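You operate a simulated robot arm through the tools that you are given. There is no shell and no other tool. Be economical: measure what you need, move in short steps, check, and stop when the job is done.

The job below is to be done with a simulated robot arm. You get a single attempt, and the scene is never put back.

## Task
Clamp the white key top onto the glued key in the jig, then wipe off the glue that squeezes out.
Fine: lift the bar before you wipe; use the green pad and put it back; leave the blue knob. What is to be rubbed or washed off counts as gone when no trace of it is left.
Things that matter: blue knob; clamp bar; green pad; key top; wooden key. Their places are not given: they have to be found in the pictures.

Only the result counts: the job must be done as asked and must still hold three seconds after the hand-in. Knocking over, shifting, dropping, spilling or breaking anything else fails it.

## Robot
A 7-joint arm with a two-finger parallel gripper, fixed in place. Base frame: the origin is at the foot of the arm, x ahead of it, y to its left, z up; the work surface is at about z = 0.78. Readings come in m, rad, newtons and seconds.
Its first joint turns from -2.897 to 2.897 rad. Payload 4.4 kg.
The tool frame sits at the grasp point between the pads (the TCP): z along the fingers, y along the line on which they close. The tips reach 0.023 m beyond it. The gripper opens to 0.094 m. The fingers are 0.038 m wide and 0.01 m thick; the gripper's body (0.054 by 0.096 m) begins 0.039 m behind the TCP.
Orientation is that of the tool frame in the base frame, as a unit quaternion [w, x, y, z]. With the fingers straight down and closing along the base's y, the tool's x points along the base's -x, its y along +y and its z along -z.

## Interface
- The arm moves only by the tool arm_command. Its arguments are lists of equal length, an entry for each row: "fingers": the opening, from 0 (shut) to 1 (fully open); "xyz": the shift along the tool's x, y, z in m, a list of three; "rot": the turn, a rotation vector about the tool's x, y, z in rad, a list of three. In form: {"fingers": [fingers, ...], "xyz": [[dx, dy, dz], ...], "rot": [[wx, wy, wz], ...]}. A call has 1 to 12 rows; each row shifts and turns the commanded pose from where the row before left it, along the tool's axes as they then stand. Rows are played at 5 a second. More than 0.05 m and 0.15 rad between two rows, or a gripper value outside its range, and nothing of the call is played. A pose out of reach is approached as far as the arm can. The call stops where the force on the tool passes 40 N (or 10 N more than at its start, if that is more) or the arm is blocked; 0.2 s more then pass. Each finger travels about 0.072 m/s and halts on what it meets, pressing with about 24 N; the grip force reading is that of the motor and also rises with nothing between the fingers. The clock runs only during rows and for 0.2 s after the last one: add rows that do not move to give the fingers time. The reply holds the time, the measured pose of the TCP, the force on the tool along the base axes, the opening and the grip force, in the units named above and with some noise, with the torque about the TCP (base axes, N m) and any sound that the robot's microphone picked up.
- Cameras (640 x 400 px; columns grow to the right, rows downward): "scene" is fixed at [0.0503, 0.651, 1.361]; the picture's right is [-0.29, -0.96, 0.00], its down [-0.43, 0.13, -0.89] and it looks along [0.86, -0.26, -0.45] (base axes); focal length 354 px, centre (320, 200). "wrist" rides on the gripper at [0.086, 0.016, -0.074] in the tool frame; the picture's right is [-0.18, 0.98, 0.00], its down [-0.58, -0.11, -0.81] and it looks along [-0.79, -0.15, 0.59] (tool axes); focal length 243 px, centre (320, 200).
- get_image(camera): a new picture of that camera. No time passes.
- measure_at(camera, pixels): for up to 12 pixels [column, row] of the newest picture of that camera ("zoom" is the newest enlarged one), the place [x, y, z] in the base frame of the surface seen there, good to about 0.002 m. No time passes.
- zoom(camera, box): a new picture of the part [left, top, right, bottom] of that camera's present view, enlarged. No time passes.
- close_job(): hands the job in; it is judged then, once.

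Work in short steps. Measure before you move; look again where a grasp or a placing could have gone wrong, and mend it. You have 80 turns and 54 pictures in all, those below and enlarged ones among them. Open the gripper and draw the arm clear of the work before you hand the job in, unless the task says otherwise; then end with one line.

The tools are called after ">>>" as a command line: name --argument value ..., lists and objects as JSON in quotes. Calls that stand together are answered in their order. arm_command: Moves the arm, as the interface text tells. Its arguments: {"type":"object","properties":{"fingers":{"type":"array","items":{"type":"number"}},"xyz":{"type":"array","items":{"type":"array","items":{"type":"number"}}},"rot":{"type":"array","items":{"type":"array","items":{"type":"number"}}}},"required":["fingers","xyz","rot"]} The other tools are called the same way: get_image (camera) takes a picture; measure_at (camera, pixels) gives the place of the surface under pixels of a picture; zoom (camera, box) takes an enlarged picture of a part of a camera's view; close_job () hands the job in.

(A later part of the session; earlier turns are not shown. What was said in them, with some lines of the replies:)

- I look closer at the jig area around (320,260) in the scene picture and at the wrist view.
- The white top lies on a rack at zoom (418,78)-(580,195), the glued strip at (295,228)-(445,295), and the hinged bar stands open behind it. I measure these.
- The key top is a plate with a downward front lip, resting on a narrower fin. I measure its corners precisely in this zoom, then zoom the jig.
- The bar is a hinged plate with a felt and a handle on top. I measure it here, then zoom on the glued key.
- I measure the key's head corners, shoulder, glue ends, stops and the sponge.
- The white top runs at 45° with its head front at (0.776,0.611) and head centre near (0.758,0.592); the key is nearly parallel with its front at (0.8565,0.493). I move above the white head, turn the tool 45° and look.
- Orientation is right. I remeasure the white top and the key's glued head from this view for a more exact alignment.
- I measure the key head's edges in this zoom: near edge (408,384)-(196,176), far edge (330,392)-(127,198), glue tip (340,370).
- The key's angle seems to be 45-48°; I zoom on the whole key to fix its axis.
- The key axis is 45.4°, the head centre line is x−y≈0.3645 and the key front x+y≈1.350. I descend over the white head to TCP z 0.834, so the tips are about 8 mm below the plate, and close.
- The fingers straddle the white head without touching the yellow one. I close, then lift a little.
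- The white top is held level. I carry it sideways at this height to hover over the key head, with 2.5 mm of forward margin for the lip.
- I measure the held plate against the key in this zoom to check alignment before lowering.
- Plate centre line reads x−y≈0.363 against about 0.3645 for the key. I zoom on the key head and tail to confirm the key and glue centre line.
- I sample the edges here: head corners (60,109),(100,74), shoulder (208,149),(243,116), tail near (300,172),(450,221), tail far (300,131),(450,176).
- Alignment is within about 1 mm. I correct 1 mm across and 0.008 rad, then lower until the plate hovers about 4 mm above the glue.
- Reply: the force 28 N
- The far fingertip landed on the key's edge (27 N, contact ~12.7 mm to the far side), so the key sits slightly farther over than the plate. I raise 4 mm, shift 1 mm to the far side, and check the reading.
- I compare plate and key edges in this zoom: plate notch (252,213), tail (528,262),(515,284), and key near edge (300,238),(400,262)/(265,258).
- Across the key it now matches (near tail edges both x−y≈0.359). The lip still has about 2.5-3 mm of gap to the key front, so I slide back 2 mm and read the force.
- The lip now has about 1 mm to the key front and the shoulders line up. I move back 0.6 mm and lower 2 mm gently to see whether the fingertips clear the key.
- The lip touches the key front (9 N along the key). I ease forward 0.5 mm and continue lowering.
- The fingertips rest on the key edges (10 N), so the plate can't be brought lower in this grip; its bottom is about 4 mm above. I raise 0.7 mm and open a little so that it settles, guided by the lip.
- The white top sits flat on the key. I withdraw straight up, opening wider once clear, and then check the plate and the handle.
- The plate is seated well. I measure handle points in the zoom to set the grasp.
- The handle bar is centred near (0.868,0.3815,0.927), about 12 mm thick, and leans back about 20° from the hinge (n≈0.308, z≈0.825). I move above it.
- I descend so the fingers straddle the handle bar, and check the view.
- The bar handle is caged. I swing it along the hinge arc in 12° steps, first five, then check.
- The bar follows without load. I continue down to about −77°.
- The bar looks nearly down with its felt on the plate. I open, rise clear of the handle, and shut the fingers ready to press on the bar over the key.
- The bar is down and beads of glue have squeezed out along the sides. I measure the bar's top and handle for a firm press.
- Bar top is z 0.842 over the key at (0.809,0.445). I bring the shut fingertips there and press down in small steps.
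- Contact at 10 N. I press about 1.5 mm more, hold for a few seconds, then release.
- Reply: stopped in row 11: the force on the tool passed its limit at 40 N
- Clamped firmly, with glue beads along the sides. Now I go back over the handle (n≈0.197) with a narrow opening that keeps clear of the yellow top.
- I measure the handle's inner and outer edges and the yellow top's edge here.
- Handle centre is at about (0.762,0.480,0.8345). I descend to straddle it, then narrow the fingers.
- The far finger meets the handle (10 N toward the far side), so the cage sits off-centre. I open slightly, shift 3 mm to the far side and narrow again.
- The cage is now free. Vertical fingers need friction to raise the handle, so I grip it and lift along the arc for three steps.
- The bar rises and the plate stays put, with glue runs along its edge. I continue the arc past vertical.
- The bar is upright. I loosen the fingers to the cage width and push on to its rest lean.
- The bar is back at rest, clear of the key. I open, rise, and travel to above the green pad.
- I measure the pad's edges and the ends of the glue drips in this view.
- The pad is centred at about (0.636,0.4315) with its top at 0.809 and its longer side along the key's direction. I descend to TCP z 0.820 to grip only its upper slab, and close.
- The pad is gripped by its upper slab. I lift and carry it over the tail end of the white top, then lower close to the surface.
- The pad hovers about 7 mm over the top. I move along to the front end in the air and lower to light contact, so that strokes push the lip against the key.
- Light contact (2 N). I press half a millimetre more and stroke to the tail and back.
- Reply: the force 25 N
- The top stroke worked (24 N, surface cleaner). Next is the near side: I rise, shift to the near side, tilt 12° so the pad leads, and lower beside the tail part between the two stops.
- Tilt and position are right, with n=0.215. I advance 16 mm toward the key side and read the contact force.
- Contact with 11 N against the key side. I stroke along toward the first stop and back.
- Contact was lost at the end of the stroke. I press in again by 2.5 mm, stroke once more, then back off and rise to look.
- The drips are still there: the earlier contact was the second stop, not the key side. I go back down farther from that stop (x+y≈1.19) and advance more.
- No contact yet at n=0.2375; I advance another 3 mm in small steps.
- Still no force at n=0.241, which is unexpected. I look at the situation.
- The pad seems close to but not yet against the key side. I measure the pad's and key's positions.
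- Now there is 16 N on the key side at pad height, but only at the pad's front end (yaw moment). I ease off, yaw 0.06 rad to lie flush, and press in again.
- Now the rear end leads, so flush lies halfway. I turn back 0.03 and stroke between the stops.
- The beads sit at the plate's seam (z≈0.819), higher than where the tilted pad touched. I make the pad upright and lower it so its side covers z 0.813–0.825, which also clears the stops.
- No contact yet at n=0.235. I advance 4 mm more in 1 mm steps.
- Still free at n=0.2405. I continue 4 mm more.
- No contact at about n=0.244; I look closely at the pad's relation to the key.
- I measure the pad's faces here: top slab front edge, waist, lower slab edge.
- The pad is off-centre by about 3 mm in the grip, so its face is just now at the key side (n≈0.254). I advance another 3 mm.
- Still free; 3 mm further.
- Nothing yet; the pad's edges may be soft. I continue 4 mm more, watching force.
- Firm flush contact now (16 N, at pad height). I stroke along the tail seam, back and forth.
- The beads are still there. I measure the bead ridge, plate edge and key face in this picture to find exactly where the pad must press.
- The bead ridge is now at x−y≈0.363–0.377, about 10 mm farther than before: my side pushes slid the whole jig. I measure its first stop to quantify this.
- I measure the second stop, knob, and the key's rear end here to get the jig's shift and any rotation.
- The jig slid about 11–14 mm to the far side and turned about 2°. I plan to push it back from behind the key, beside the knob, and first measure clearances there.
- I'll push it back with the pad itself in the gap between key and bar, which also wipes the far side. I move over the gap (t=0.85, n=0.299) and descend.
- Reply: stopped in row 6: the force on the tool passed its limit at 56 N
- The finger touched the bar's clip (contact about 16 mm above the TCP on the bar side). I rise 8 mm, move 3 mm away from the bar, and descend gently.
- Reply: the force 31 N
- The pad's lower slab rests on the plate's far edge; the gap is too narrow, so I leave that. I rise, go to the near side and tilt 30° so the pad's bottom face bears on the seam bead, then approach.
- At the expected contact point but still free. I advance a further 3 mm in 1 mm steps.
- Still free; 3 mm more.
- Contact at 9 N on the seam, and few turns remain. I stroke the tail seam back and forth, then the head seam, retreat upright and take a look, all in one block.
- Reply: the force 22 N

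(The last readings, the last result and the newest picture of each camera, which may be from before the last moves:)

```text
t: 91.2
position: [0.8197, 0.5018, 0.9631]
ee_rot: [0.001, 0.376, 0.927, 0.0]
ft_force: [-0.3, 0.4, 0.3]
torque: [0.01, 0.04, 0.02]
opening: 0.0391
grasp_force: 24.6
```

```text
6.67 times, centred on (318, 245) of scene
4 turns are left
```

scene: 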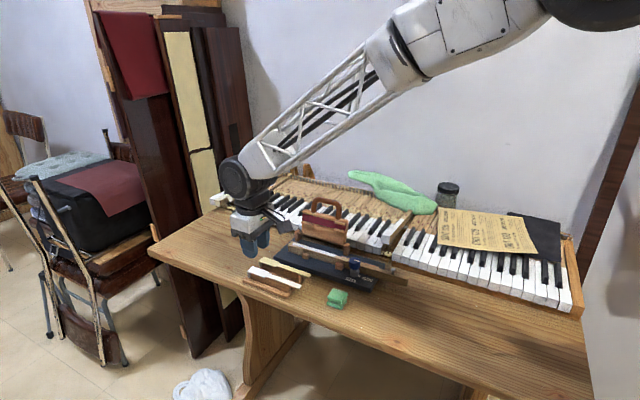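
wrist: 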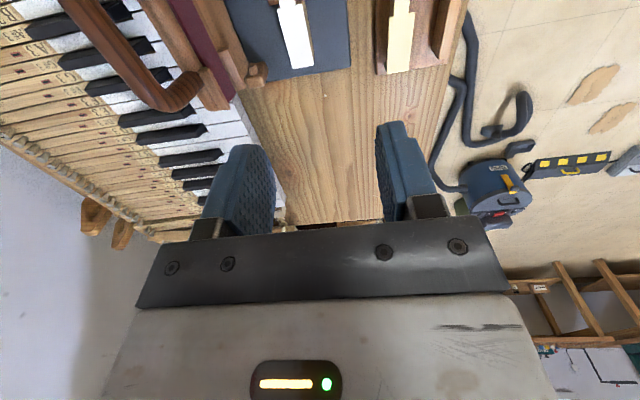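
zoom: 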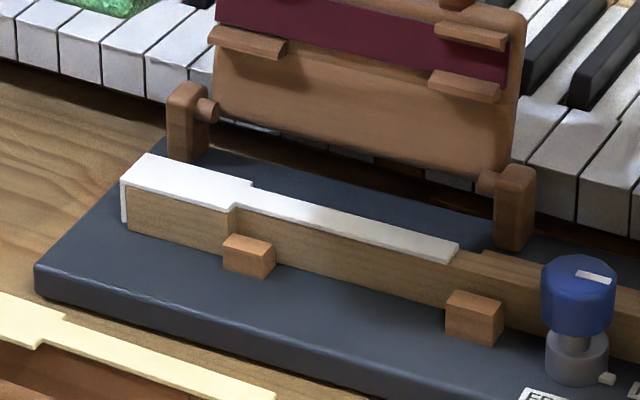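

All glue is gone: the sides are bare wood and the top is clean white. I measure the jig's present place in this picture, then return the pad to (0.636,0.4315), release it, rise, and look.

>>> measure_at --camera "zoom" --pixels '[[249, 243], [474, 303], [578, 270], [124, 184], [149, 156], [180, 208], [400, 270], [230, 236], [36, 270]]'

>>> arm_command --fingers '[0.2, 0.2, 0.2, 0.2, 0.2, 0.2, 0.2, 0.2, 0.2, 0.2, 0.2]' --xyz '[[0.0165, -0.0357, 0], [0.0165, -0.0357, 0], [0.0165, -0.0357, 0], [0.0165, -0.0357, 0], [0.0134, -0.0357, 0], [0, 0, 0.04], [0, 0, 0.04], [0, 0, 0.04], [0, 0, 0.015], [0, 0, 0.005], [0, 0, 0]]' --rot '[[0, 0, 0], [0, 0, 0], [0, 0, 0], [0, 0, 0], [0, 0, 0], [0, 0, 0], [0, 0, 0], [0, 0, 0], [0, 0, 0], [0, 0, 0], [0, 0, 0]]'

>>> arm_command --fingers '[0.3, 0.4, 0.6, 0.6, 0.6, 0.6, 0.6, 0.6, 0.6]' --xyz '[[0, 0, 0], [0, 0, 0], [0, 0, 0], [0, 0, 0], [0, 0, -0.02], [0, 0, -0.04], [0, 0, -0.04], [0, 0, -0.04], [0, 0, 0]]' --rot '[[0, 0, 0], [0, 0, 0], [0, 0, 0], [0, 0, 0], [0, 0, 0], [0, 0, 0], [0, 0, 0], [0, 0, 0], [0, 0, 0]]'

>>> zoom --camera "scene" --box '[266, 220, 410, 310]'

```text
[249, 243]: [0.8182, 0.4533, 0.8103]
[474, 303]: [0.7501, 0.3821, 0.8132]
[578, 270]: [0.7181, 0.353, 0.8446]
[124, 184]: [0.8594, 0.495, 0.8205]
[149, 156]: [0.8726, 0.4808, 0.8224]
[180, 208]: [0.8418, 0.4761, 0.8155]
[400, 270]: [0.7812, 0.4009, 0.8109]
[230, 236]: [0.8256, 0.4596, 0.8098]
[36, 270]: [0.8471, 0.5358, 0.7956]
```

```text
t: 93.6
position: [0.6373, 0.4305, 0.8226]
ee_rot: [0.0, 0.376, 0.927, -0.001]
ft_force: [-0.8, 0.4, -0.5]
torque: [-0.01, -0.01, 0.0]
opening: 0.039
grasp_force: 24.3
```

```text
t: 95.6
position: [0.6372, 0.4299, 0.9647]
ee_rot: [0.001, 0.376, 0.926, -0.001]
ft_force: [0.3, -0.2, -0.1]
torque: [0.01, 0.01, 0.0]
opening: 0.0565
grasp_force: 0.0
```

```text
4.44 times, centred on (338, 265) of scene
3 turns are left
```

zoom: 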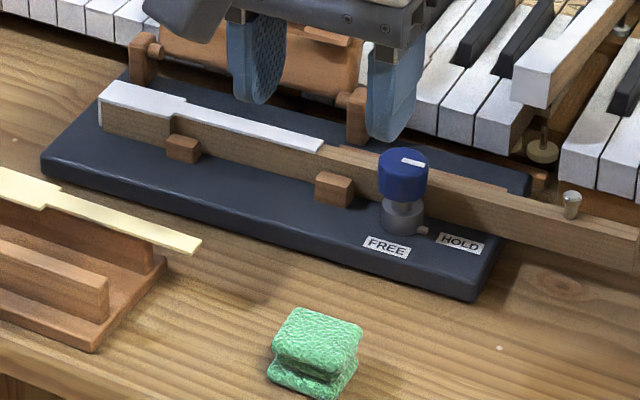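

The pad is back in place, and the last pictures show everything clean, but the jig sits about 12 mm off its starting place. I straddle the key between the stops with open fingers and ease the jig back 11–12 mm, then withdraw upward.

>>> arm_command --fingers '[0.5, 0.5, 0.5, 0.5, 0.5, 0.5, 0.5, 0.5, 0.5, 0.5, 0.5, 0.5]' --xyz '[[0, 0, 0], [0, 0, 0], [0, 0, 0], [0, 0, 0], [0, 0, 0], [0, 0, 0], [0, 0, 0], [0, 0, 0], [0, 0, 0], [0, 0, 0], [0, 0, 0], [0, 0, 0]]' --rot '[[0, 0, -0.1448], [0, 0, -0.1448], [0, 0, -0.1448], [0, 0, -0.1448], [0, 0, -0.1448], [0, 0, -0.1448], [0, 0, -0.1448], [0, 0, -0.1448], [0, 0, -0.1448], [0, 0, -0.1448], [0, 0, -0.1448], [0, 0, 0]]'

>>> arm_command --fingers '[0.5, 0.5, 0.5, 0.5, 0.5, 0.5, 0.5, 0.5, 0.5]' --xyz '[[-0.0229, -0.0297, 0], [-0.0229, -0.0297, 0], [-0.0228, -0.0296, 0], [-0.0228, -0.0296, 0], [0, 0, 0.04], [0, 0, 0.04], [0, 0, 0.04], [0, 0, 0.0157], [0, 0, 0]]' --rot '[[0, 0, 0], [0, 0, 0], [0, 0, 0], [0, 0, 0], [0, 0, 0], [0, 0, 0], [0, 0, 0], [0, 0, 0], [0, 0, 0]]'

>>> arm_command --fingers '[0.5, 0.5, 0.5, 0.5]' --xyz '[[0, 0.003, 0], [0, 0.003, 0], [0, 0.003, 0], [0, 0, 0]]' --rot '[[0, 0, 0], [0, 0, 0], [0, 0, 0], [0, 0, 0]]'

```text
t: 98.2
position: [0.6373, 0.4296, 0.964]
ee_rot: [-0.001, -0.4, 0.916, -0.002]
ft_force: [-1.2, 0.7, 1.5]
torque: [0.01, -0.02, 0.02]
opening: 0.0469
grasp_force: 0.1
```

```text
t: 100.2
position: [0.7886, 0.4151, 0.8298]
ee_rot: [0.0, -0.4, 0.917, -0.001]
ft_force: [0.2, 0.1, 0.4]
torque: [-0.01, 0.0, 0.02]
opening: 0.0469
grasp_force: 0.1
```

```text
t: 101.2
position: [0.7804, 0.4208, 0.8281]
ee_rot: [0.0, -0.4, 0.917, -0.001]
ft_force: [12.2, -5.2, 0.1]
torque: [-0.07, -0.2, 0.35]
opening: 0.0528
grasp_force: 6.6
2 turns are left
```

Contact is made on the key's far side (12 N). I push about 10.5 mm more, ease off, and rise clear.

>>> arm_command --fingers '[0.5, 0.5, 0.5, 0.5, 0.5, 0.5, 0.5]' --xyz '[[0, 0.002, 0], [0, 0.002, 0], [0, 0.002, 0], [0, 0.002, 0], [0, 0.0015, 0], [0, 0.001, 0], [0, 0, 0]]' --rot '[[0, 0, 0], [0, 0, 0], [0, 0, 0], [0, 0, 0], [0, 0, 0], [0, 0, 0], [0, 0, 0]]'

>>> arm_command --fingers '[0.5, 0.5, 0.5, 0.5, 0.5, 0.5, 0.5, 0.5]' --xyz '[[0, -0.003, 0], [0, -0.003, 0], [0, 0, 0], [0, 0, -0.02], [0, 0, -0.04], [0, 0, -0.045], [0, 0, -0.045], [0, 0, 0]]' --rot '[[0, 0, 0], [0, 0, 0], [0, 0, 0], [0, 0, 0], [0, 0, 0], [0, 0, 0], [0, 0, 0], [0, 0, 0]]'

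```text
t: 102.8
position: [0.7722, 0.4302, 0.8286]
ee_rot: [0.0, -0.4, 0.917, -0.001]
ft_force: [13.7, -12.3, 2.5]
torque: [-0.28, -0.18, 0.28]
opening: 0.0552
grasp_force: 8.9
```

```text
t: 104.6
position: [0.7781, 0.424, 0.9791]
ee_rot: [0.0, -0.4, 0.917, -0.002]
ft_force: [0.1, 0.0, 0.0]
torque: [0.01, -0.02, 0.0]
opening: 0.0469
grasp_force: 0.0
1 turns are left
```

The jig has been pushed most of the way back and the arm is clear and open, so I hand the job in.

>>> close_job

```text
The job is handed in.
```

I clamped the white key top onto the glued key, lifted the bar, wiped off all the glue I could see, put the green pad back and left the blue knob alone, but my side strokes slid the jig about 12 mm; I pushed it most of the way back, though I had no pictures left to check where it ended up.
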